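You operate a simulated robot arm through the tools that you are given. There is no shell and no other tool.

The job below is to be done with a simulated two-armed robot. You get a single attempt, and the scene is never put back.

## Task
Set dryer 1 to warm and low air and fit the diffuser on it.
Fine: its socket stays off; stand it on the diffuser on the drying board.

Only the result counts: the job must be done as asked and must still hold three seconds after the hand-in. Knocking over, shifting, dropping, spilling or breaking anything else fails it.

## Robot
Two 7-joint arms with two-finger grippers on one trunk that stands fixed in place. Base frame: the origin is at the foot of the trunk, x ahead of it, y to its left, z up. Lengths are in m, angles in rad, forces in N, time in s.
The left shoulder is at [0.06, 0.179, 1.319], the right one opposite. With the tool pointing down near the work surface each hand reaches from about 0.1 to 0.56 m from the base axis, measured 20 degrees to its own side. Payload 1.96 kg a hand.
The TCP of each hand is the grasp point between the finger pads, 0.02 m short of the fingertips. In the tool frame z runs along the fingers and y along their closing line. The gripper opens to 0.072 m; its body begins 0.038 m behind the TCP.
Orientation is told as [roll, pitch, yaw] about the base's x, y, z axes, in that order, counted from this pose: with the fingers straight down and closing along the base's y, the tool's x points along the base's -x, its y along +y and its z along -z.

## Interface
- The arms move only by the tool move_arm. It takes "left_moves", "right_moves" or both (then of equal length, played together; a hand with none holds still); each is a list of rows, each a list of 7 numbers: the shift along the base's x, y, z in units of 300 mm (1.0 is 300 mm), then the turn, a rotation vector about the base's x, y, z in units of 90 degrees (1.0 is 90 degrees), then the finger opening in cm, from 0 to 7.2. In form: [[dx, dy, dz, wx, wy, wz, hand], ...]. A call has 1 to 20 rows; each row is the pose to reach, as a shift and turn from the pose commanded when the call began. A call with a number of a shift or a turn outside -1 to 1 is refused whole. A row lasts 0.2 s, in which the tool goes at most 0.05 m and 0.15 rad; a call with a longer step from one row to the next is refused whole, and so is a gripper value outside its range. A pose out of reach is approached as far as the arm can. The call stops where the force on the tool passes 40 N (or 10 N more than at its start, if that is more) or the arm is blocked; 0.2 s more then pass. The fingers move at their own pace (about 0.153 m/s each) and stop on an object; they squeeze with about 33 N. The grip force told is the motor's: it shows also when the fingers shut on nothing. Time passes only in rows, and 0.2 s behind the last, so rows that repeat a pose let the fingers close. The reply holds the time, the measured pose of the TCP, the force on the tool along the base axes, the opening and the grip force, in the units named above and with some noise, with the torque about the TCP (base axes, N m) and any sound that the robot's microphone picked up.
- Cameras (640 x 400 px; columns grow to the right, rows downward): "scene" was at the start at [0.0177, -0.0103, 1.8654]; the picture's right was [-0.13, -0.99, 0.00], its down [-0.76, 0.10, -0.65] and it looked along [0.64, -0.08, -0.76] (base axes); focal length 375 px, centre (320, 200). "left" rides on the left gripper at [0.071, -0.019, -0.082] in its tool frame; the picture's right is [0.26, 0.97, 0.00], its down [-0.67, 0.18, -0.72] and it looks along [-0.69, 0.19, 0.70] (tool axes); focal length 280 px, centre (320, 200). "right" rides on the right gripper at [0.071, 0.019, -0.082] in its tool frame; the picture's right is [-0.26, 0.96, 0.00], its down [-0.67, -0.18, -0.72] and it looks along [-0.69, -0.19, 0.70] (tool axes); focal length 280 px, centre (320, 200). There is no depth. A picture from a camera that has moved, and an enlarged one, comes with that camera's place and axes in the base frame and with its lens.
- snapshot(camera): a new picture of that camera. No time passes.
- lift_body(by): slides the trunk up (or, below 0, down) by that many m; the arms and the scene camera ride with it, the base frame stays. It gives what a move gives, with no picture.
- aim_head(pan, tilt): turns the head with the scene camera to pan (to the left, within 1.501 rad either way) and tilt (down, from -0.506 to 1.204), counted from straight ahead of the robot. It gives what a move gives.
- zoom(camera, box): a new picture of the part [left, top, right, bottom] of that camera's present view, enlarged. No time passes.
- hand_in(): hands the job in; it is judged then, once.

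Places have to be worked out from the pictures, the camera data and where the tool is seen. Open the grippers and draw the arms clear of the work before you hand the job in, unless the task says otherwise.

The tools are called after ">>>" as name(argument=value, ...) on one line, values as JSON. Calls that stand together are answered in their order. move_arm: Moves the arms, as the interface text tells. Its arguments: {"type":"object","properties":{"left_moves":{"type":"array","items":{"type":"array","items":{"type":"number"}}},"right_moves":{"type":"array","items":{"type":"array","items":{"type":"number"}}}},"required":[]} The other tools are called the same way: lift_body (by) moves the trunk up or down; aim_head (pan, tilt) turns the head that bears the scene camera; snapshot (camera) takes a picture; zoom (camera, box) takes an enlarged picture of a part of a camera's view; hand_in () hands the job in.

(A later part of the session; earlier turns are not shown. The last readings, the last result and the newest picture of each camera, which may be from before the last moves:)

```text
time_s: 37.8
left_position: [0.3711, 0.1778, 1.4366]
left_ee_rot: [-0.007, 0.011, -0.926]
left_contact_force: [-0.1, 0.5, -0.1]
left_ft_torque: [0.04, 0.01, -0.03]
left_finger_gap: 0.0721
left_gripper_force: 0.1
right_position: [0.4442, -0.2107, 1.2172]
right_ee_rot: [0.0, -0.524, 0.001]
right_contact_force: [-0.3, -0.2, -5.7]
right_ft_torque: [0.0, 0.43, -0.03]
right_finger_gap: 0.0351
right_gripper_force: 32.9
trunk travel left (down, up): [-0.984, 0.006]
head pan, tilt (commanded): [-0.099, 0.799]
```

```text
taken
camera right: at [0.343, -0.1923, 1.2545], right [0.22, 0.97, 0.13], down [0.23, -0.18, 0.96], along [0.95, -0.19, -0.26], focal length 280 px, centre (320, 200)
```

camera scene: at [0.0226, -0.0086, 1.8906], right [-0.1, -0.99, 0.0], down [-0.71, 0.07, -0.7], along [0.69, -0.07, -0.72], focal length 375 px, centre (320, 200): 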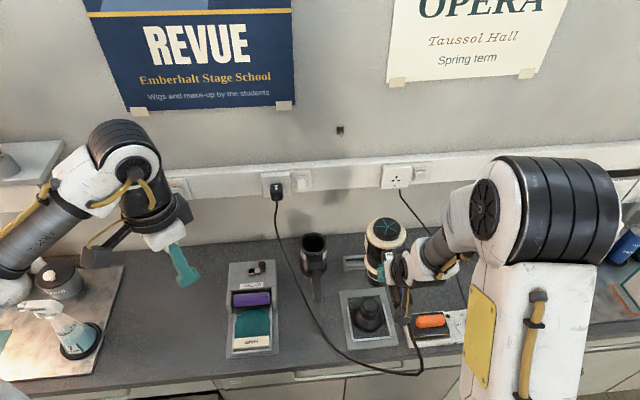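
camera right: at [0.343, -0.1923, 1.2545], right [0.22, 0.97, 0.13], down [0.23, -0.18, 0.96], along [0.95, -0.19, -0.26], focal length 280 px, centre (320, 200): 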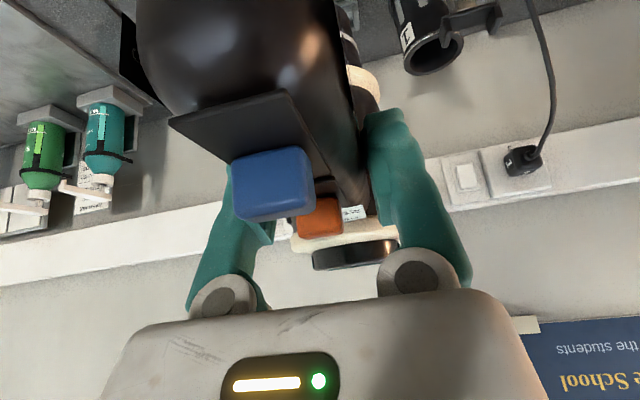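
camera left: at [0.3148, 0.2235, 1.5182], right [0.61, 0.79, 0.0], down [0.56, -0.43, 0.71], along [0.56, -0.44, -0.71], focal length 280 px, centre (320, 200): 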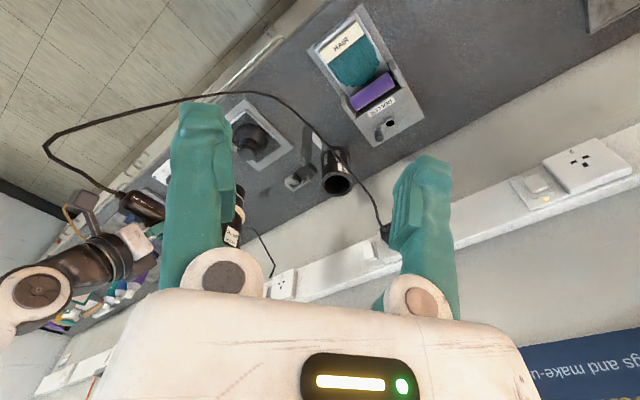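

The dryer is carried over the board. Zooming to measure the dryer's axis relative to the diffuser collar.

>>> zoom(camera="scene", box=[330, 200, 430, 350])

>>> zoom(camera="scene", box=[350, 210, 420, 260])

>>> zoom(camera="scene", box=[330, 280, 410, 350])

>>> zoom(camera="left", box=[40, 80, 300, 260])

```text
2.67 times, centred on (380, 275) of scene
camera zoom: at [0.0226, -0.0086, 1.8906], right [-0.1, -0.99, 0.0], down [-0.71, 0.07, -0.7], along [0.69, -0.07, -0.72], focal length 1001 px, centre (160, 0)
```

zoom: 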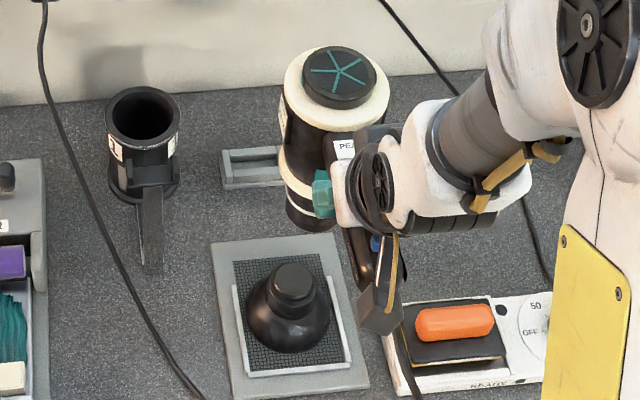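

```text
8.00 times, centred on (385, 235) of scene
camera zoom: at [0.0226, -0.0086, 1.8906], right [-0.1, -0.99, 0.0], down [-0.71, 0.07, -0.7], along [0.69, -0.07, -0.72], focal length 3003 px, centre (-200, -80)
```

zoom: 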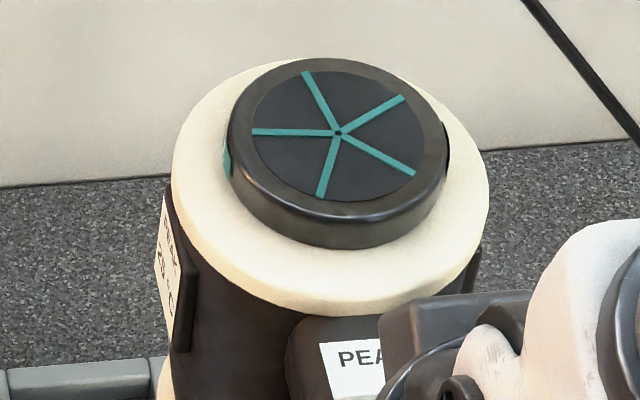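

```text
5.71 times, centred on (370, 315) of scene
camera zoom: at [0.0226, -0.0086, 1.8906], right [-0.1, -0.99, 0.0], down [-0.71, 0.07, -0.7], along [0.69, -0.07, -0.72], focal length 2145 px, centre (34, -457)
```

zoom: 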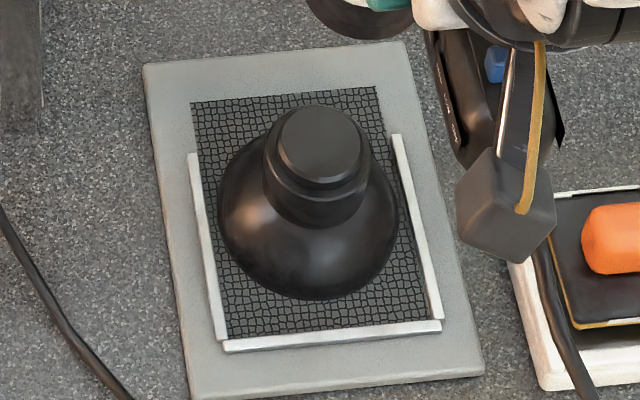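

```text
2.22 times, centred on (170, 170) of left
camera zoom: at [0.3148, 0.2235, 1.5182], right [0.61, 0.79, 0.0], down [0.56, -0.43, 0.71], along [0.56, -0.44, -0.71], focal length 623 px, centre (653, 267)
```

zoom: 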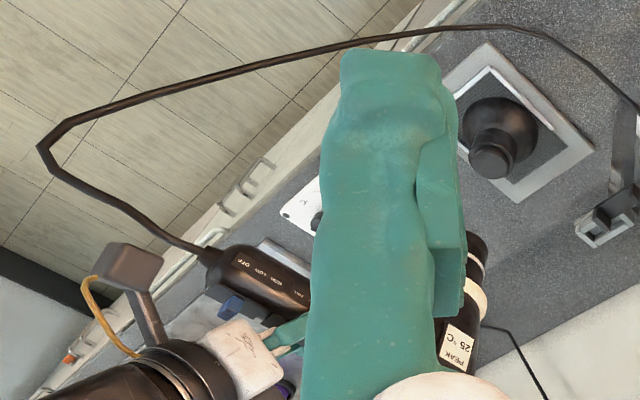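

The diffuser has a raised ~46 mm stub on a ~56 mm collar; the ~50 mm nozzle goes over it. Estimated dryer axis (0.543, −0.210), collar (0.541, −0.2065). I'll lower the trunk 10 cm (nozzle bottom to ≈0.94) and close the empty left fingers for a clear view.

>>> lift_body(by=-0.1)

>>> move_arm(left_moves=[[0, 0, 0, 0, 0, 0, 3], [0, 0, 0, 0, 0, 0, 0], [0, 0, 0, 0, 0, 0, 0]])

>>> snapshot(camera="left")

>>> snapshot(camera="scene")

```text
time_s: 39.2
left_position: [0.3709, 0.1776, 1.3353]
left_ee_rot: [-0.007, 0.01, -0.925]
left_contact_force: [-0.1, -0.3, 0.8]
left_ft_torque: [0.02, 0.02, -0.02]
left_finger_gap: 0.072
left_gripper_force: 0.2
right_position: [0.443, -0.2107, 1.1176]
right_ee_rot: [0.001, -0.523, 0.001]
right_contact_force: [0.3, 0.1, -5.9]
right_ft_torque: [0.0, 0.43, 0.04]
right_finger_gap: 0.0354
right_gripper_force: 33.0
trunk travel left (down, up): [-0.884, 0.106]
head pan, tilt (commanded): [-0.099, 0.799]
```

```text
time_s: 40.0
left_position: [0.3712, 0.1786, 1.3357]
left_ee_rot: [-0.007, 0.01, -0.925]
left_contact_force: [-0.2, -0.2, 0.3]
left_ft_torque: [-0.04, -0.01, 0.01]
left_finger_gap: 0.0
left_gripper_force: 29.9
right_position: [0.4436, -0.2116, 1.1182]
right_ee_rot: [0.001, -0.523, 0.001]
right_contact_force: [0.3, -0.5, -5.7]
right_ft_torque: [0.0, 0.42, 0.0]
right_finger_gap: 0.0351
right_gripper_force: 33.2
trunk travel left (down, up): [-0.884, 0.106]
head pan, tilt (commanded): [-0.099, 0.799]
```

```text
taken
camera left: at [0.3144, 0.2234, 1.4183], right [0.61, 0.79, 0.0], down [0.56, -0.43, 0.71], along [0.56, -0.44, -0.71], focal length 280 px, centre (320, 200)
```

left: 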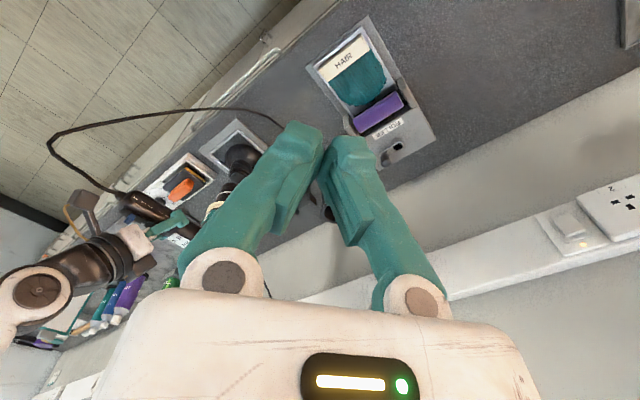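

```text
taken
camera scene: at [0.0221, -0.0088, 1.7906], right [-0.1, -0.99, 0.0], down [-0.71, 0.07, -0.7], along [0.69, -0.07, -0.72], focal length 375 px, centre (320, 200)
```

scene: 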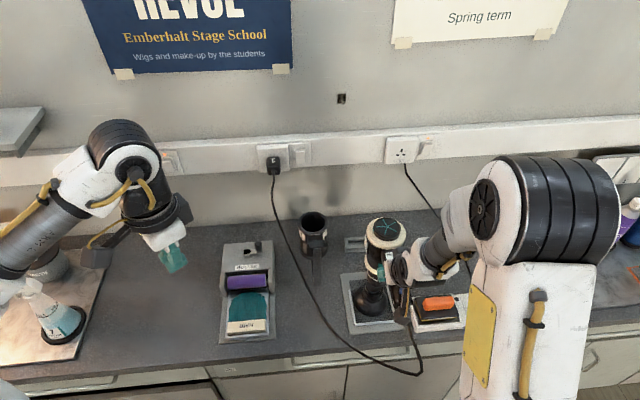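

The left finger hides the diffuser. I'll lower the left hand 15 cm and turn it back (+0.45 rad yaw) so the dryer/diffuser appear left of its fingers.

>>> move_arm(left_moves=[[0, 0, -0.08, 0, 0, 0.05, 7.2], [0, 0, -0.16, 0, 0, 0.1, 7.2], [0, 0, -0.24, 0, 0, 0.15, 7.2], [0, 0, -0.32, 0, 0, 0.2, 7.2], [0, 0, -0.4, 0, 0, 0.25, 7.2], [0, 0, -0.5, 0, 0, 0.286, 7.2], [0, 0, -0.5, 0, 0, 0.286, 7.2]])

>>> snapshot(camera="left")

>>> zoom(camera="scene", box=[340, 210, 420, 340])

```text
time_s: 41.6
left_position: [0.3736, 0.1782, 1.1872]
left_ee_rot: [-0.007, 0.01, -0.474]
left_contact_force: [0.0, -0.4, 0.0]
left_ft_torque: [-0.01, 0.04, -0.03]
left_finger_gap: 0.072
left_gripper_force: 0.0
right_position: [0.4441, -0.2104, 1.1188]
right_ee_rot: [0.0, -0.522, 0.002]
right_contact_force: [-0.7, 0.1, -6.8]
right_ft_torque: [0.01, 0.42, 0.0]
right_finger_gap: 0.0349
right_gripper_force: 33.2
trunk travel left (down, up): [-0.884, 0.106]
head pan, tilt (commanded): [-0.099, 0.799]
```

```text
taken
camera left: at [0.303, 0.1948, 1.2686], right [0.21, 0.98, 0.0], down [0.69, -0.14, 0.71], along [0.69, -0.15, -0.71], focal length 280 px, centre (320, 200)
```

left: 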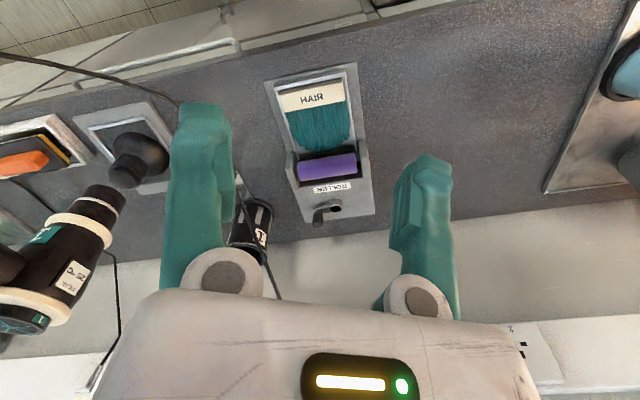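

```text
3.08 times, centred on (380, 275) of scene
camera zoom: at [0.022, -0.0088, 1.7906], right [-0.1, -0.99, 0.0], down [-0.71, 0.07, -0.7], along [0.69, -0.07, -0.72], focal length 1155 px, centre (135, -31)
```

zoom: 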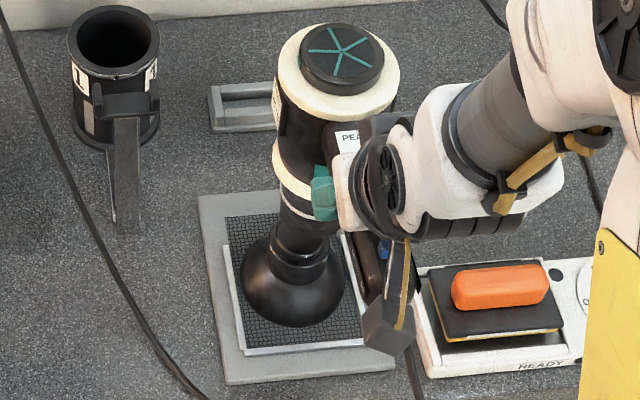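

Now both views show nozzle and diffuser. Zooming in for alignment.

>>> zoom(camera="left", box=[30, 90, 190, 250])

>>> zoom(camera="scene", box=[345, 250, 425, 320])

```text
2.50 times, centred on (110, 170) of left
camera zoom: at [0.303, 0.1948, 1.2686], right [0.21, 0.98, 0.0], down [0.69, -0.14, 0.71], along [0.69, -0.15, -0.71], focal length 701 px, centre (845, 275)
```

zoom: 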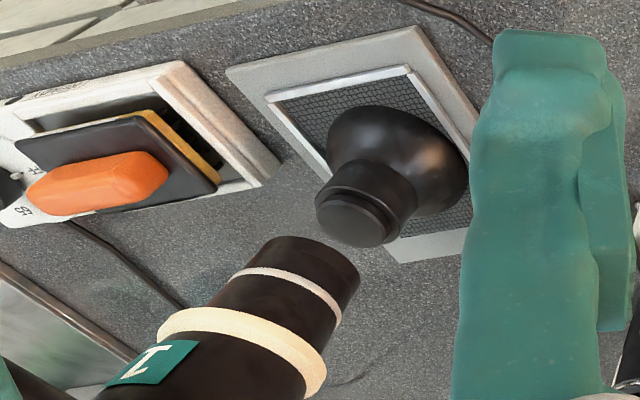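

```text
5.71 times, centred on (385, 285) of scene
camera zoom: at [0.022, -0.0088, 1.7906], right [-0.1, -0.99, 0.0], down [-0.71, 0.07, -0.7], along [0.69, -0.07, -0.72], focal length 2145 px, centre (-51, -286)
```

zoom: 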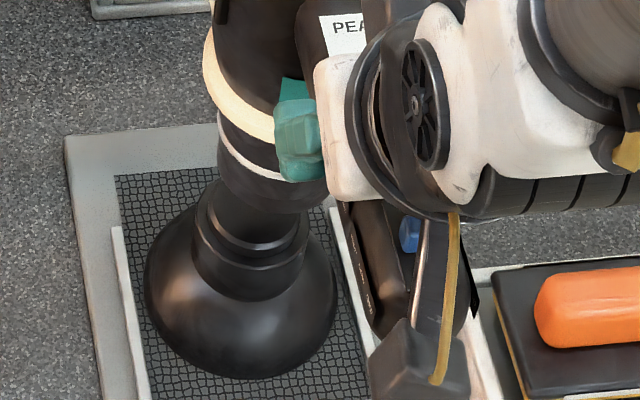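

>>> zoom(camera="left", box=[85, 125, 145, 200])

>>> zoom(camera="scene", box=[360, 265, 400, 305])

```text
5.33 times, centred on (115, 162) of left
camera zoom: at [0.303, 0.1948, 1.2686], right [0.21, 0.98, 0.0], down [0.69, -0.14, 0.71], along [0.69, -0.15, -0.71], focal length 1495 px, centre (1413, 400)
```

zoom: 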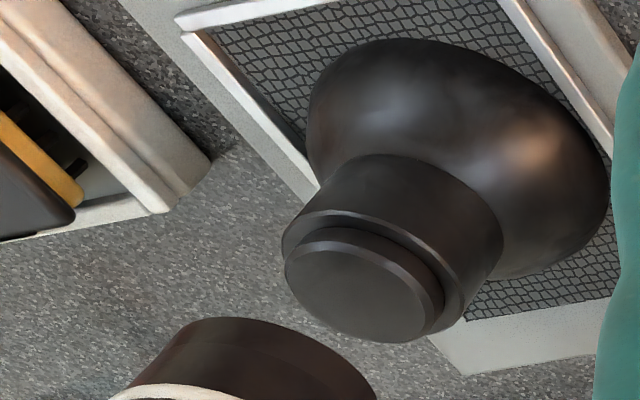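

```text
10.00 times, centred on (380, 285) of scene
camera zoom: at [0.022, -0.0088, 1.7906], right [-0.1, -0.99, 0.0], down [-0.71, 0.07, -0.7], along [0.69, -0.07, -0.72], focal length 3754 px, centre (-280, -650)
```

zoom: 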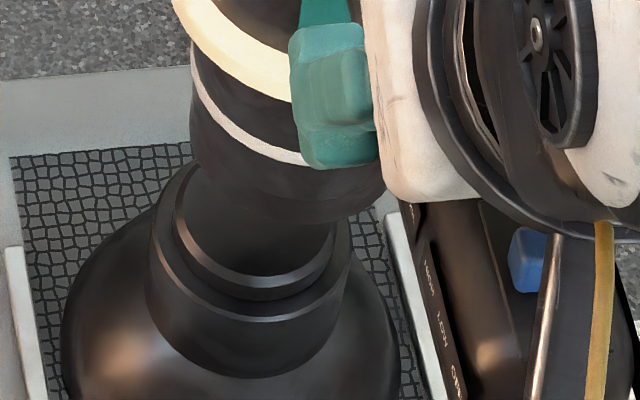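

I estimate the nozzle end at (0.538, −0.210, 0.946) vs. the stub top at (0.541, −0.205, 0.905). I'll correct by +3.3 mm x, +4.4 mm y and descend 3 cm, then re-measure.

>>> move_arm(right_moves=[[0.011, 0.0147, 0, 0, 0, 0, 2.0], [0.011, 0.0147, -0.03, 0, 0, 0, 2.0], [0.011, 0.0147, -0.06, 0, 0, 0, 2.0], [0.011, 0.0147, -0.09, 0, 0, 0, 2.0], [0.011, 0.0147, -0.1, 0, 0, 0, 2.0], [0.011, 0.0147, -0.1, 0, 0, 0, 2.0]])

>>> zoom(camera="left", box=[80, 125, 150, 205])

>>> zoom(camera="scene", box=[355, 265, 395, 305])

```text
time_s: 43.0
left_position: [0.3734, 0.1784, 1.1876]
left_ee_rot: [-0.008, 0.013, -0.476]
left_contact_force: [0.4, -0.1, 0.0]
left_ft_torque: [0.0, 0.01, -0.02]
left_finger_gap: 0.0718
left_gripper_force: 0.1
right_position: [0.4463, -0.2058, 1.0885]
right_ee_rot: [0.0, -0.527, 0.002]
right_contact_force: [-0.5, 0.4, -6.1]
right_ft_torque: [-0.01, 0.43, 0.0]
right_finger_gap: 0.0349
right_gripper_force: 33.1
trunk travel left (down, up): [-0.884, 0.106]
head pan, tilt (commanded): [-0.099, 0.799]
```

```text
5.00 times, centred on (115, 165) of left
camera zoom: at [0.3031, 0.1949, 1.2689], right [0.21, 0.98, 0.0], down [0.69, -0.14, 0.71], along [0.69, -0.15, -0.71], focal length 1402 px, centre (1345, 375)
```

zoom: 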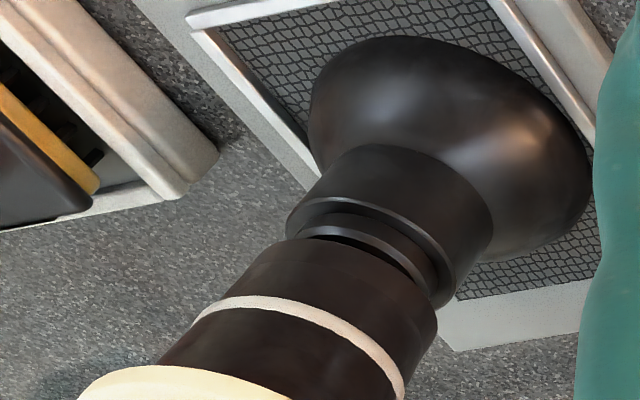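

```text
10.00 times, centred on (375, 285) of scene
camera zoom: at [0.022, -0.0087, 1.7906], right [-0.1, -0.99, 0.0], down [-0.71, 0.07, -0.7], along [0.69, -0.07, -0.72], focal length 3754 px, centre (-230, -650)
```

zoom: 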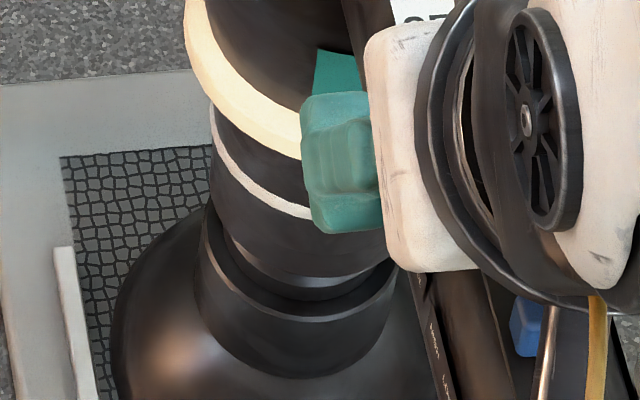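

Nearly aligned now; x agrees within 1 mm. I'll zoom deeper on both views to judge the remaining y offset.

>>> zoom(camera="scene", box=[370, 275, 400, 305])

>>> zoom(camera="left", box=[95, 145, 145, 195])

```text
13.33 times, centred on (385, 290) of scene
camera zoom: at [0.022, -0.0087, 1.7906], right [-0.1, -0.99, 0.0], down [-0.71, 0.07, -0.7], along [0.69, -0.07, -0.72], focal length 5006 px, centre (-547, -1000)
```

zoom: 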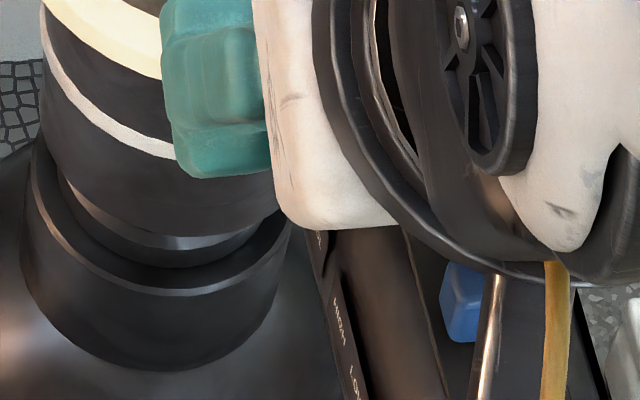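

```text
8.00 times, centred on (120, 170) of left
camera zoom: at [0.3031, 0.1949, 1.2689], right [0.21, 0.98, 0.0], down [0.69, -0.14, 0.71], along [0.69, -0.15, -0.71], focal length 2243 px, centre (1920, 440)
```

zoom: 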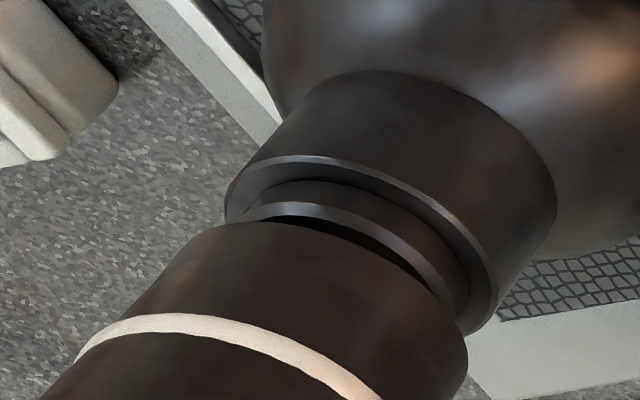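

Using silhouette bearings from both cameras, nozzle axis ≈(0.5444, −0.2073) and collar axis ≈(0.5419, −0.2057). I'll correct by −2 mm x, +1.3 mm y and go down 7 mm, then look again.

>>> move_arm(right_moves=[[-0.0067, 0.0043, 0, 0, 0, 0, 2.0], [-0.0067, 0.0043, -0.008, 0, 0, 0, 2.0], [-0.0067, 0.0043, -0.016, 0, 0, 0, 2.0], [-0.0067, 0.0043, -0.0233, 0, 0, 0, 2.0], [-0.0067, 0.0043, -0.0233, 0, 0, 0, 2.0]])

>>> zoom(camera="left", box=[95, 135, 155, 195])

>>> zoom(camera="scene", box=[365, 275, 395, 305])

```text
time_s: 44.2
left_position: [0.3738, 0.1783, 1.1875]
left_ee_rot: [-0.008, 0.01, -0.475]
left_contact_force: [0.7, 0.3, 0.2]
left_ft_torque: [0.0, 0.01, -0.01]
left_finger_gap: 0.0719
left_gripper_force: 0.1
right_position: [0.4447, -0.2047, 1.0805]
right_ee_rot: [-0.001, -0.526, 0.003]
right_contact_force: [0.6, 0.2, -5.6]
right_ft_torque: [0.03, 0.44, 0.0]
right_finger_gap: 0.0353
right_gripper_force: 33.1
trunk travel left (down, up): [-0.884, 0.106]
head pan, tilt (commanded): [-0.099, 0.799]
```

```text
6.67 times, centred on (125, 165) of left
camera zoom: at [0.3032, 0.1948, 1.2689], right [0.21, 0.98, 0.0], down [0.69, -0.14, 0.71], along [0.69, -0.15, -0.71], focal length 1869 px, centre (1620, 433)
```

zoom: 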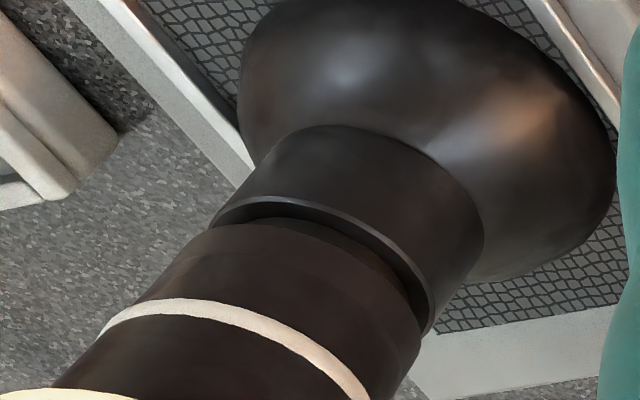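

```text
13.33 times, centred on (380, 290) of scene
camera zoom: at [0.0221, -0.0088, 1.7906], right [-0.1, -0.99, 0.0], down [-0.71, 0.07, -0.7], along [0.69, -0.07, -0.72], focal length 5006 px, centre (-480, -1000)
```

zoom: 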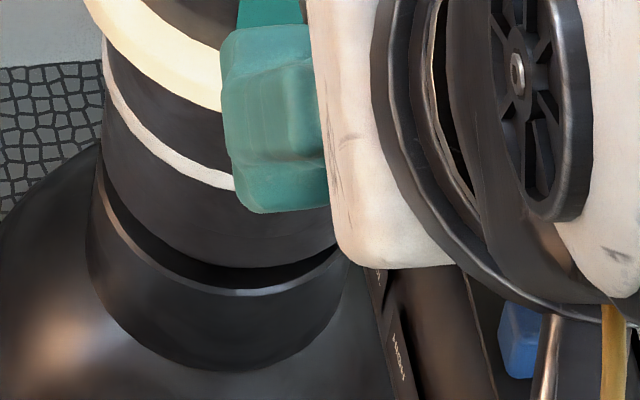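

Alignment is within about 0.7 mm in both views. I'll descend 5 mm slowly and check the force.

>>> move_arm(right_moves=[[0, 0, -0.004, 0, 0, 0, 2.0], [0, 0, -0.008, 0, 0, 0, 2.0], [0, 0, -0.012, 0, 0, 0, 2.0], [0, 0, -0.016, 0, 0, 0, 2.0], [0, 0, -0.016, 0, 0, 0, 2.0]])

>>> zoom(camera="left", box=[95, 135, 155, 195])

>>> zoom(camera="scene", box=[365, 275, 395, 305])

```text
time_s: 45.4
left_position: [0.3734, 0.1784, 1.1868]
left_ee_rot: [-0.007, 0.011, -0.473]
left_contact_force: [0.5, -0.3, -0.3]
left_ft_torque: [-0.01, 0.0, 0.01]
left_finger_gap: 0.0721
left_gripper_force: 0.0
right_position: [0.4444, -0.2059, 1.0757]
right_ee_rot: [-0.001, -0.523, 0.001]
right_contact_force: [-0.1, -0.1, -5.2]
right_ft_torque: [0.01, 0.4, 0.0]
right_finger_gap: 0.0354
right_gripper_force: 32.8
trunk travel left (down, up): [-0.884, 0.106]
head pan, tilt (commanded): [-0.099, 0.799]
```

```text
6.67 times, centred on (125, 165) of left
camera zoom: at [0.3032, 0.1948, 1.2689], right [0.21, 0.98, 0.0], down [0.69, -0.14, 0.71], along [0.69, -0.15, -0.71], focal length 1869 px, centre (1620, 433)
```

zoom: 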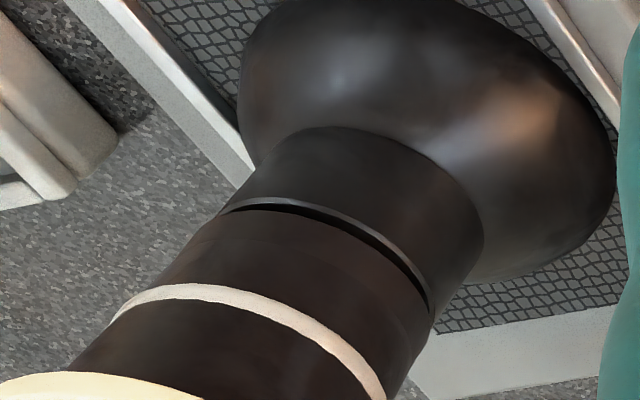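

```text
13.33 times, centred on (380, 290) of scene
camera zoom: at [0.0221, -0.0088, 1.7906], right [-0.1, -0.99, 0.0], down [-0.71, 0.07, -0.7], along [0.69, -0.07, -0.72], focal length 5006 px, centre (-480, -1000)
```

zoom: 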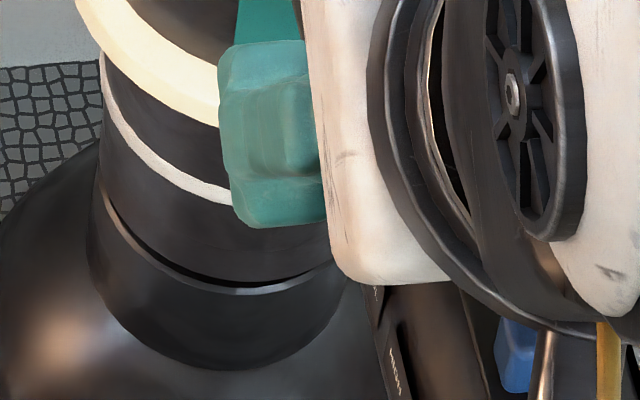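

The nozzle is passing over the stub without resistance; the remaining gap to the collar is a few mm. Continue down 4 mm slowly.

>>> move_arm(right_moves=[[0, 0, -0.004, 0, 0, 0, 2.0], [0, 0, -0.008, 0, 0, 0, 2.0], [0, 0, -0.0117, 0, 0, 0, 2.0], [0, 0, -0.0117, 0, 0, 0, 2.0]])

>>> zoom(camera="left", box=[95, 135, 155, 195])

>>> zoom(camera="scene", box=[365, 275, 395, 305])

```text
time_s: 46.4
left_position: [0.3727, 0.1786, 1.1871]
left_ee_rot: [-0.008, 0.009, -0.475]
left_contact_force: [-0.8, 0.2, 0.5]
left_ft_torque: [0.01, 0.01, 0.02]
left_finger_gap: 0.0719
left_gripper_force: 0.1
right_position: [0.4454, -0.2045, 1.0727]
right_ee_rot: [-0.002, -0.526, 0.001]
right_contact_force: [-0.5, -1.6, 1.3]
right_ft_torque: [-0.08, 0.16, -0.1]
right_finger_gap: 0.035
right_gripper_force: 33.3
trunk travel left (down, up): [-0.884, 0.106]
head pan, tilt (commanded): [-0.099, 0.799]
```

```text
6.67 times, centred on (125, 165) of left
camera zoom: at [0.3022, 0.195, 1.2693], right [0.21, 0.98, 0.0], down [0.69, -0.14, 0.71], along [0.69, -0.15, -0.71], focal length 1869 px, centre (1620, 433)
```

zoom: 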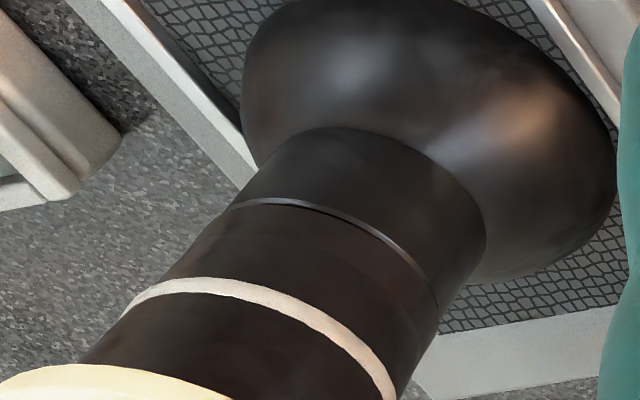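

```text
13.33 times, centred on (380, 290) of scene
camera zoom: at [0.0207, -0.0085, 1.7907], right [-0.1, -0.99, 0.0], down [-0.71, 0.07, -0.7], along [0.69, -0.07, -0.72], focal length 5006 px, centre (-480, -1000)
```

zoom: 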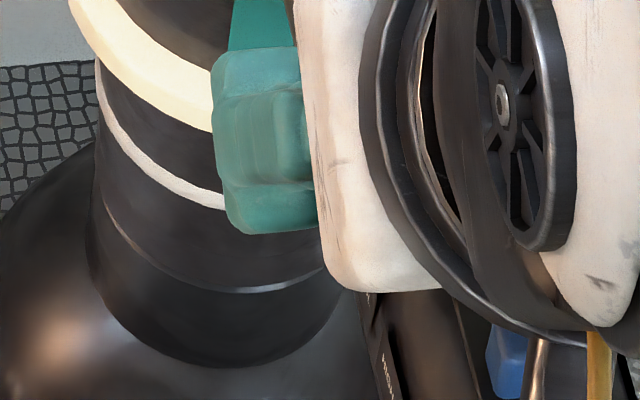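

Vertical force changed from −5.2 to +1.3 N, so the nozzle has touched down. I'll press on by 1 mm steps to check whether it seats further or clicks.

>>> move_arm(right_moves=[[0, 0, -0.0033, 0, 0, 0, 2.0], [0, 0, -0.0067, 0, 0, 0, 2.0], [0, 0, -0.0067, 0, 0, 0, 2.0]])

>>> zoom(camera="left", box=[95, 135, 155, 195])

```text
time_s: 47.2
left_position: [0.3711, 0.18, 1.187]
left_ee_rot: [-0.007, 0.009, -0.475]
left_contact_force: [0.0, 0.5, -0.4]
left_ft_torque: [-0.01, 0.01, 0.0]
left_finger_gap: 0.0718
left_gripper_force: 0.1
right_position: [0.4445, -0.2052, 1.0719]
right_ee_rot: [-0.003, -0.526, 0.002]
right_contact_force: [-0.1, -0.2, 8.7]
right_ft_torque: [0.03, -0.48, -0.05]
right_finger_gap: 0.035
right_gripper_force: 32.9
trunk travel left (down, up): [-0.884, 0.106]
head pan, tilt (commanded): [-0.099, 0.799]
```

```text
6.67 times, centred on (125, 165) of left
camera zoom: at [0.3016, 0.1953, 1.2694], right [0.21, 0.98, 0.0], down [0.69, -0.14, 0.71], along [0.69, -0.15, -0.71], focal length 1869 px, centre (1620, 433)
```

zoom: 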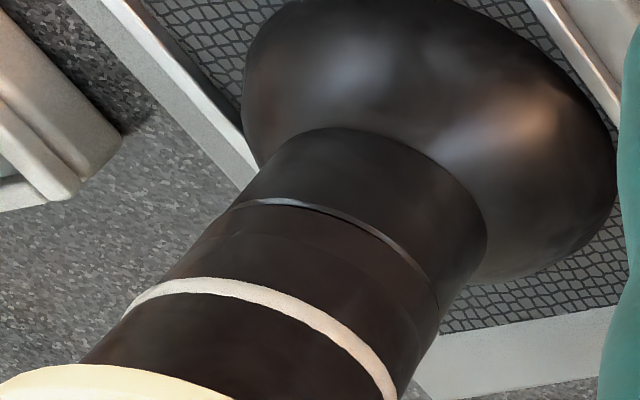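

The nozzle rim now meets the collar. I'll press a little more (2–3 mm commanded) to see if there is any further seating or click.

>>> move_arm(right_moves=[[0, 0, -0.0033, 0, 0, 0, 2.0], [0, 0, -0.0067, 0, 0, 0, 2.0], [0, 0, -0.01, 0, 0, 0, 2.0], [0, 0, -0.01, 0, 0, 0, 2.0]])

>>> zoom(camera="left", box=[95, 135, 155, 195])

>>> zoom(camera="scene", box=[340, 210, 420, 340])

```text
time_s: 48.2
left_position: [0.3686, 0.1801, 1.1886]
left_ee_rot: [-0.007, 0.007, -0.475]
left_contact_force: [0.5, 0.0, 0.2]
left_ft_torque: [-0.01, -0.02, 0.03]
left_finger_gap: 0.0721
left_gripper_force: 0.1
right_position: [0.4414, -0.2045, 1.0711]
right_ee_rot: [-0.001, -0.531, 0.003]
right_contact_force: [-6.8, -2.0, 33.0]
right_ft_torque: [-0.02, -0.36, -0.02]
right_finger_gap: 0.0352
right_gripper_force: 32.7
trunk travel left (down, up): [-0.884, 0.106]
head pan, tilt (commanded): [-0.099, 0.799]
```

```text
6.67 times, centred on (125, 165) of left
camera zoom: at [0.2983, 0.1962, 1.2701], right [0.21, 0.98, 0.0], down [0.69, -0.14, 0.71], along [0.69, -0.15, -0.7], focal length 1869 px, centre (1620, 433)
```

zoom: 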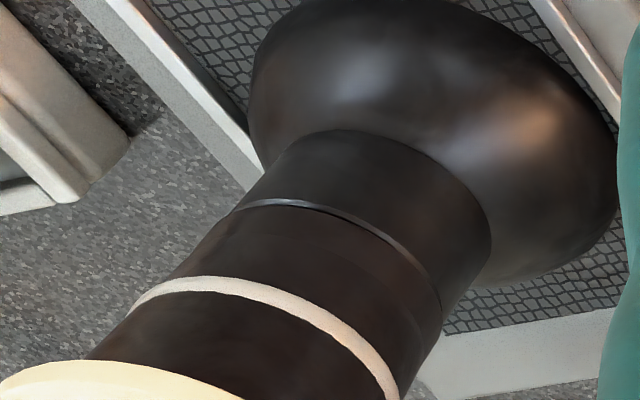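

```text
3.08 times, centred on (380, 275) of scene
camera zoom: at [0.0151, -0.0068, 1.7909], right [-0.1, -0.99, 0.0], down [-0.71, 0.07, -0.7], along [0.7, -0.07, -0.71], focal length 1155 px, centre (135, -31)
```

zoom: 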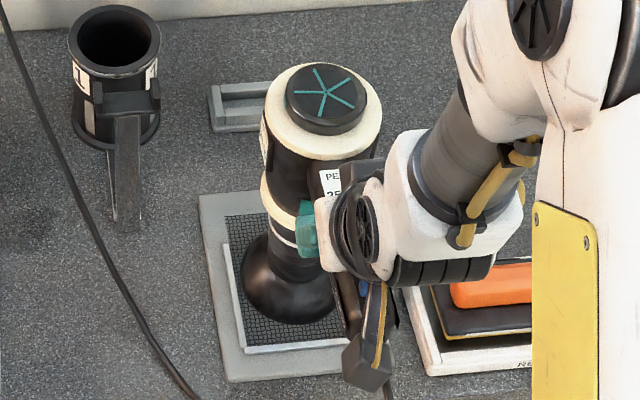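

33 N of firm contact and no more travel: it is seated. I'll relieve the pressing force before letting go.

>>> move_arm(right_moves=[[0, 0, 0.004, 0, 0, 0, 2.0], [0, 0, 0.008, 0, 0, 0, 2.0], [0, 0, 0.012, 0, 0, 0, 2.0], [0, 0, 0.0145, 0, 0, 0, 2.0], [0, 0, 0.0145, 0, 0, 0, 2.0]])

>>> zoom(camera="left", box=[20, 90, 180, 250])

```text
time_s: 49.4
left_position: [0.3732, 0.178, 1.1869]
left_ee_rot: [-0.006, 0.01, -0.474]
left_contact_force: [-0.6, -0.3, 0.9]
left_ft_torque: [-0.01, -0.01, 0.0]
left_finger_gap: 0.0723
left_gripper_force: 0.0
right_position: [0.4441, -0.2046, 1.0726]
right_ee_rot: [-0.001, -0.521, 0.002]
right_contact_force: [-0.2, -0.1, -6.7]
right_ft_torque: [0.01, 0.49, 0.05]
right_finger_gap: 0.0352
right_gripper_force: 33.1
trunk travel left (down, up): [-0.884, 0.106]
head pan, tilt (commanded): [-0.099, 0.799]
```

```text
2.50 times, centred on (100, 170) of left
camera zoom: at [0.3034, 0.1948, 1.2688], right [0.21, 0.98, 0.0], down [0.69, -0.14, 0.71], along [0.69, -0.15, -0.71], focal length 701 px, centre (870, 275)
```

zoom: 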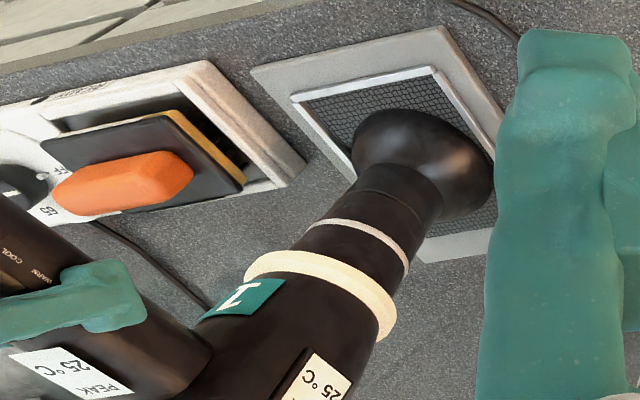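

The hand still carries the weight; I'll lower 1.5 mm so the dryer rests on the diffuser before opening.

>>> move_arm(right_moves=[[0, 0, -0.0025, 0, 0, 0, 2.0], [0, 0, -0.005, 0, 0, 0, 2.0], [0, 0, -0.005, 0, 0, 0, 2.0]])

>>> zoom(camera="left", box=[95, 135, 155, 195])

>>> zoom(camera="scene", box=[365, 275, 395, 305])

```text
time_s: 50.2
left_position: [0.373, 0.1779, 1.1874]
left_ee_rot: [-0.006, 0.012, -0.476]
left_contact_force: [-0.2, 0.3, -1.0]
left_ft_torque: [0.0, 0.03, 0.01]
left_finger_gap: 0.0721
left_gripper_force: 0.1
right_position: [0.4459, -0.2041, 1.0709]
right_ee_rot: [0.001, -0.523, 0.001]
right_contact_force: [0.5, 1.2, -7.5]
right_ft_torque: [0.0, 0.48, -0.02]
right_finger_gap: 0.0351
right_gripper_force: 32.9
trunk travel left (down, up): [-0.884, 0.106]
head pan, tilt (commanded): [-0.099, 0.799]
```

```text
6.67 times, centred on (125, 165) of left
camera zoom: at [0.3033, 0.1949, 1.2689], right [0.21, 0.98, 0.0], down [0.69, -0.14, 0.71], along [0.69, -0.15, -0.71], focal length 1869 px, centre (1620, 433)
```

zoom: 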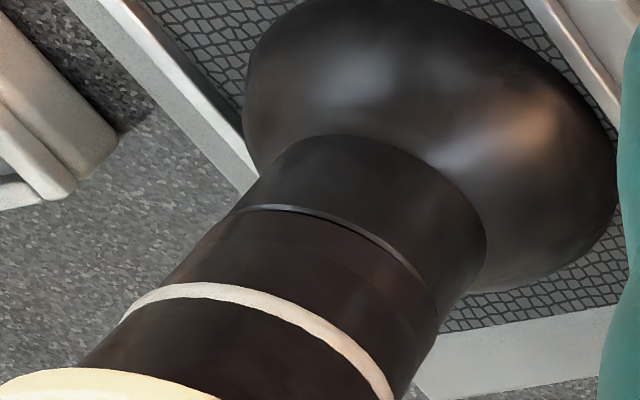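

```text
13.33 times, centred on (380, 290) of scene
camera zoom: at [0.0222, -0.0087, 1.7906], right [-0.1, -0.99, 0.0], down [-0.71, 0.07, -0.7], along [0.69, -0.07, -0.72], focal length 5006 px, centre (-480, -1000)
```

zoom: 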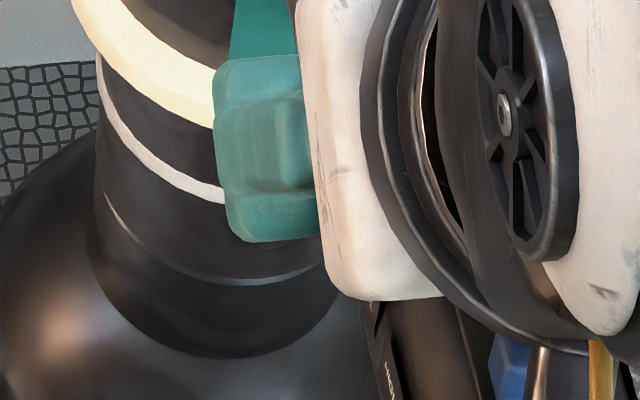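

The load rose to −7.5 N and the bowl has moved with the dryer: the diffuser has snapped on and hovers slightly. I'll lower in small steps until the board takes the weight.

>>> move_arm(right_moves=[[0, 0, -0.0033, 0, 0, 0, 2.0], [0, 0, -0.0067, 0, 0, 0, 2.0], [0, 0, -0.0067, 0, 0, 0, 2.0]])

>>> zoom(camera="left", box=[95, 135, 155, 195])

```text
time_s: 51.0
left_position: [0.3709, 0.1788, 1.1878]
left_ee_rot: [-0.006, 0.008, -0.474]
left_contact_force: [-0.9, -0.1, 0.3]
left_ft_torque: [-0.03, 0.0, 0.01]
left_finger_gap: 0.0721
left_gripper_force: 0.0
right_position: [0.4446, -0.2045, 1.0702]
right_ee_rot: [-0.001, -0.529, 0.003]
right_contact_force: [-1.1, -3.4, 8.0]
right_ft_torque: [-0.43, -0.05, -0.13]
right_finger_gap: 0.0354
right_gripper_force: 33.0
trunk travel left (down, up): [-0.884, 0.106]
head pan, tilt (commanded): [-0.099, 0.799]
```

```text
6.67 times, centred on (125, 165) of left
camera zoom: at [0.3016, 0.195, 1.2695], right [0.21, 0.98, 0.0], down [0.69, -0.14, 0.71], along [0.69, -0.15, -0.71], focal length 1869 px, centre (1620, 433)
```

zoom: 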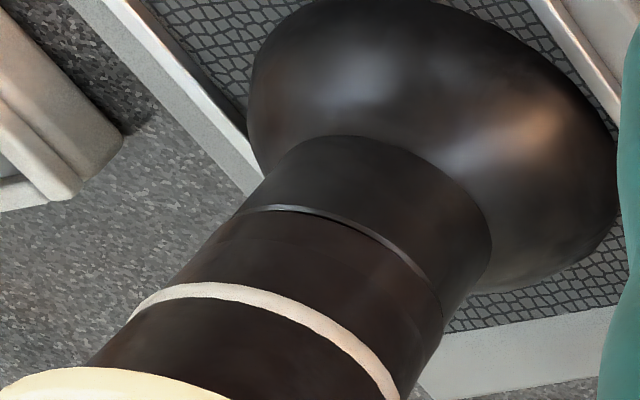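

Contact returned (+8 N) but with a roll torque, suggesting the bowl touches on one side. Let me look at the bowl against the board's rails.

>>> zoom(camera="scene", box=[335, 260, 435, 330])

>>> zoom(camera="left", box=[90, 95, 190, 195])

```text
5.71 times, centred on (385, 295) of scene
camera zoom: at [0.0197, -0.0084, 1.7908], right [-0.1, -0.99, 0.0], down [-0.71, 0.07, -0.7], along [0.69, -0.07, -0.72], focal length 2145 px, centre (-51, -343)
```

zoom: 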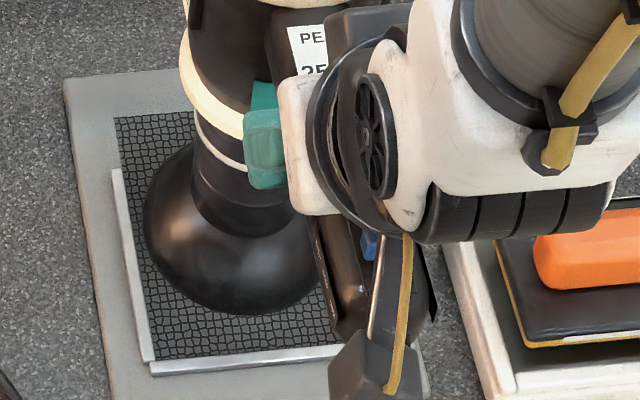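

```text
4.00 times, centred on (140, 145) of left
camera zoom: at [0.3016, 0.195, 1.2695], right [0.21, 0.98, 0.0], down [0.69, -0.14, 0.71], along [0.69, -0.15, -0.71], focal length 1122 px, centre (1040, 420)
```

zoom: 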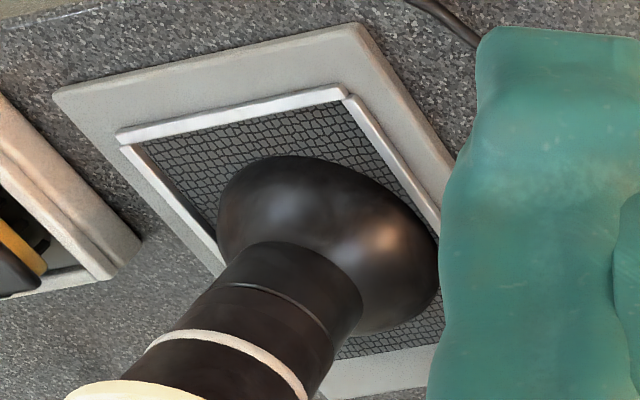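

The bowl sits within the rails with clearance. I'll back off ~1 mm to reduce preload, then open the fingers gently.

>>> move_arm(right_moves=[[0, 0, 0.0017, 0, 0, 0, 2.0], [0, 0, 0.003, 0, 0, 0, 2.0], [0, 0, 0.003, 0, 0, 0, 2.0]])

```text
time_s: 51.8
left_position: [0.3712, 0.1786, 1.1876]
left_ee_rot: [-0.008, 0.011, -0.473]
left_contact_force: [0.3, 0.1, -0.3]
left_ft_torque: [0.0, -0.01, -0.03]
left_finger_gap: 0.0719
left_gripper_force: 0.0
right_position: [0.4446, -0.2027, 1.0721]
right_ee_rot: [-0.002, -0.524, 0.002]
right_contact_force: [2.0, -0.8, 6.6]
right_ft_torque: [0.04, -0.61, -0.05]
right_finger_gap: 0.0353
right_gripper_force: 33.5
trunk travel left (down, up): [-0.884, 0.106]
head pan, tilt (commanded): [-0.099, 0.799]
```

>>> move_arm(right_moves=[[0, 0, 0.001, 0, 0, 0, 2.0], [0, 0, 0.002, 0, 0, 0, 2.0], [0, 0, 0.002, 0, 0, 0, 2.0]])

```text
time_s: 52.6
left_position: [0.3735, 0.1792, 1.1874]
left_ee_rot: [-0.007, 0.011, -0.476]
left_contact_force: [-0.3, 0.2, -1.0]
left_ft_torque: [0.0, 0.01, 0.01]
left_finger_gap: 0.0719
left_gripper_force: 0.0
right_position: [0.4439, -0.2042, 1.0706]
right_ee_rot: [-0.002, -0.524, 0.001]
right_contact_force: [2.3, 1.0, 0.9]
right_ft_torque: [0.09, -0.33, 0.01]
right_finger_gap: 0.0351
right_gripper_force: 33.4
trunk travel left (down, up): [-0.884, 0.106]
head pan, tilt (commanded): [-0.099, 0.799]
```

The board now carries the full weight (Fz ≈ 0.9 N). Opening the fingers gently.

>>> move_arm(right_moves=[[0, 0, 0, 0, 0, 0, 3.6], [0, 0, 0, 0, 0, 0, 4.0], [0, 0, 0, 0, 0, 0, 5.0], [0, 0, 0, 0, 0, 0, 7.2], [0, 0, 0, 0, 0, 0, 7.2]])

>>> zoom(camera="left", box=[20, 90, 180, 250])

>>> zoom(camera="scene", box=[335, 220, 435, 340])

>>> snapshot(camera="right")

```text
time_s: 53.8
left_position: [0.3724, 0.1791, 1.1874]
left_ee_rot: [-0.008, 0.011, -0.474]
left_contact_force: [0.1, 0.0, 0.4]
left_ft_torque: [-0.03, 0.03, 0.03]
left_finger_gap: 0.072
left_gripper_force: 0.0
right_position: [0.4448, -0.2034, 1.0703]
right_ee_rot: [-0.002, -0.526, 0.002]
right_contact_force: [-0.5, 0.0, 0.1]
right_ft_torque: [-0.01, -0.01, 0.01]
right_finger_gap: 0.0716
right_gripper_force: 0.0
trunk travel left (down, up): [-0.884, 0.106]
head pan, tilt (commanded): [-0.099, 0.799]
```

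```text
2.50 times, centred on (100, 170) of left
camera zoom: at [0.3026, 0.1951, 1.269], right [0.21, 0.98, 0.0], down [0.69, -0.14, 0.71], along [0.69, -0.15, -0.71], focal length 701 px, centre (870, 275)
```

zoom: 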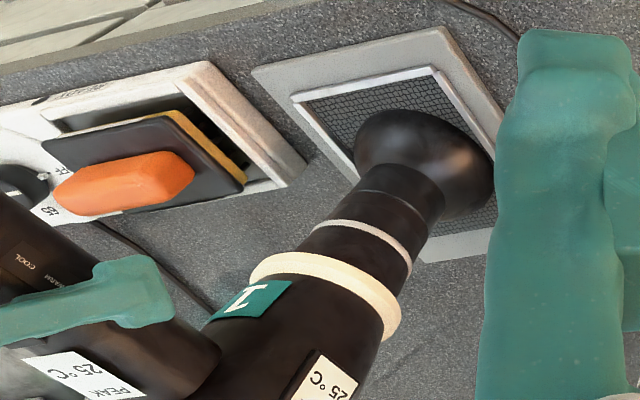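

```text
3.33 times, centred on (385, 280) of scene
camera zoom: at [0.0213, -0.0083, 1.7906], right [-0.1, -0.99, 0.0], down [-0.71, 0.07, -0.7], along [0.69, -0.07, -0.72], focal length 1251 px, centre (103, -67)
```

zoom: 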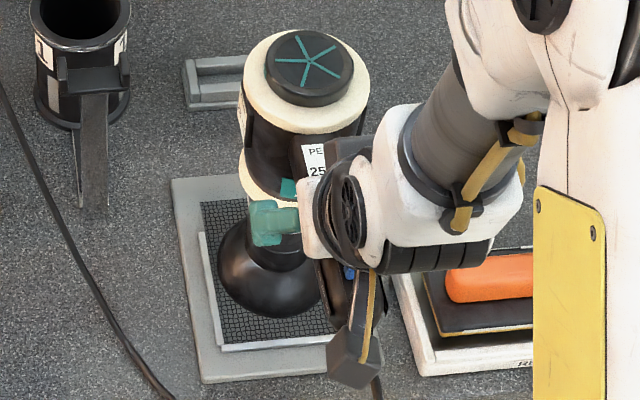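

```text
taken
camera right: at [0.3439, -0.1858, 1.1071], right [0.23, 0.97, 0.13], down [0.23, -0.18, 0.96], along [0.95, -0.19, -0.26], focal length 280 px, centre (320, 200)
```

right: 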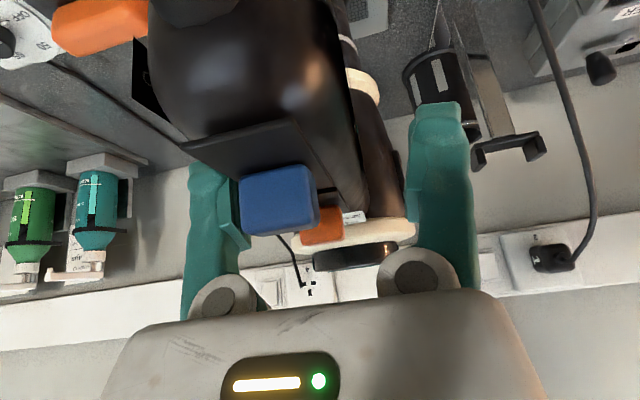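

The dryer stands on its diffuser by itself, fingers fully open and force zero. I'll raise the right hand straight up off the handle.

>>> move_arm(right_moves=[[0, 0, 0.03, 0, 0, 0, 7.2], [0, 0, 0.08, 0, 0, 0, 7.2], [0, 0, 0.15, 0, 0, 0, 7.2], [0, 0, 0.23, 0, 0, 0, 7.2], [0, 0, 0.32, 0, 0, 0, 7.2], [0, 0, 0.4, 0, 0, 0, 7.2], [0, 0, 0.4, 0, 0, 0, 7.2]])

>>> snapshot(camera="scene")

>>> snapshot(camera="right")

>>> snapshot(camera="left")

```text
time_s: 55.4
left_position: [0.3735, 0.1793, 1.1877]
left_ee_rot: [-0.009, 0.011, -0.474]
left_contact_force: [0.3, 0.4, 0.3]
left_ft_torque: [-0.03, 0.01, 0.01]
left_finger_gap: 0.0718
left_gripper_force: 0.0
right_position: [0.444, -0.2049, 1.1928]
right_ee_rot: [-0.001, -0.524, 0.002]
right_contact_force: [0.0, 0.1, -0.4]
right_ft_torque: [0.03, 0.01, 0.02]
right_finger_gap: 0.072
right_gripper_force: 0.1
trunk travel left (down, up): [-0.884, 0.106]
head pan, tilt (commanded): [-0.099, 0.799]
```

```text
taken
camera scene: at [0.0218, -0.0085, 1.7906], right [-0.1, -0.99, 0.0], down [-0.71, 0.07, -0.7], along [0.69, -0.07, -0.72], focal length 375 px, centre (320, 200)
```

scene: 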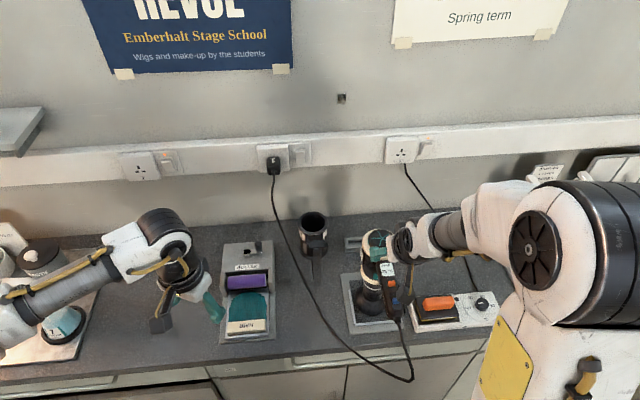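

```text
taken
camera right: at [0.3439, -0.1866, 1.2286], right [0.22, 0.97, 0.13], down [0.23, -0.18, 0.96], along [0.95, -0.19, -0.26], focal length 280 px, centre (320, 200)
```

right: 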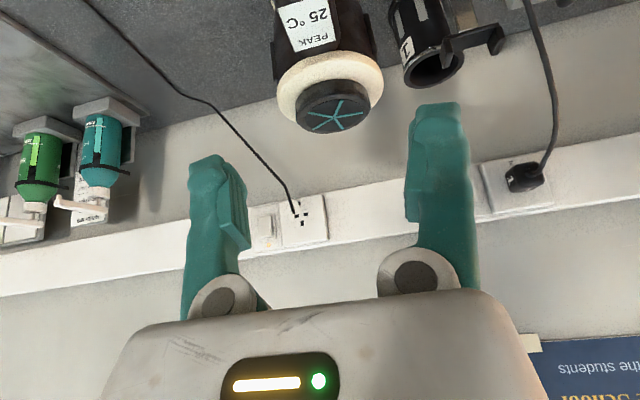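

```text
taken
camera left: at [0.303, 0.195, 1.269], right [0.21, 0.98, 0.0], down [0.69, -0.14, 0.71], along [0.69, -0.15, -0.71], focal length 280 px, centre (320, 200)
```

left: 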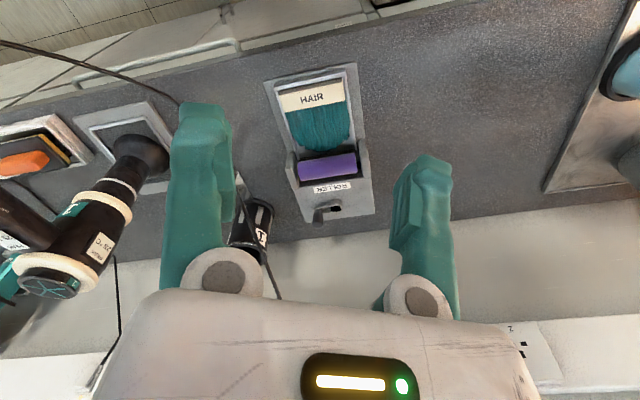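

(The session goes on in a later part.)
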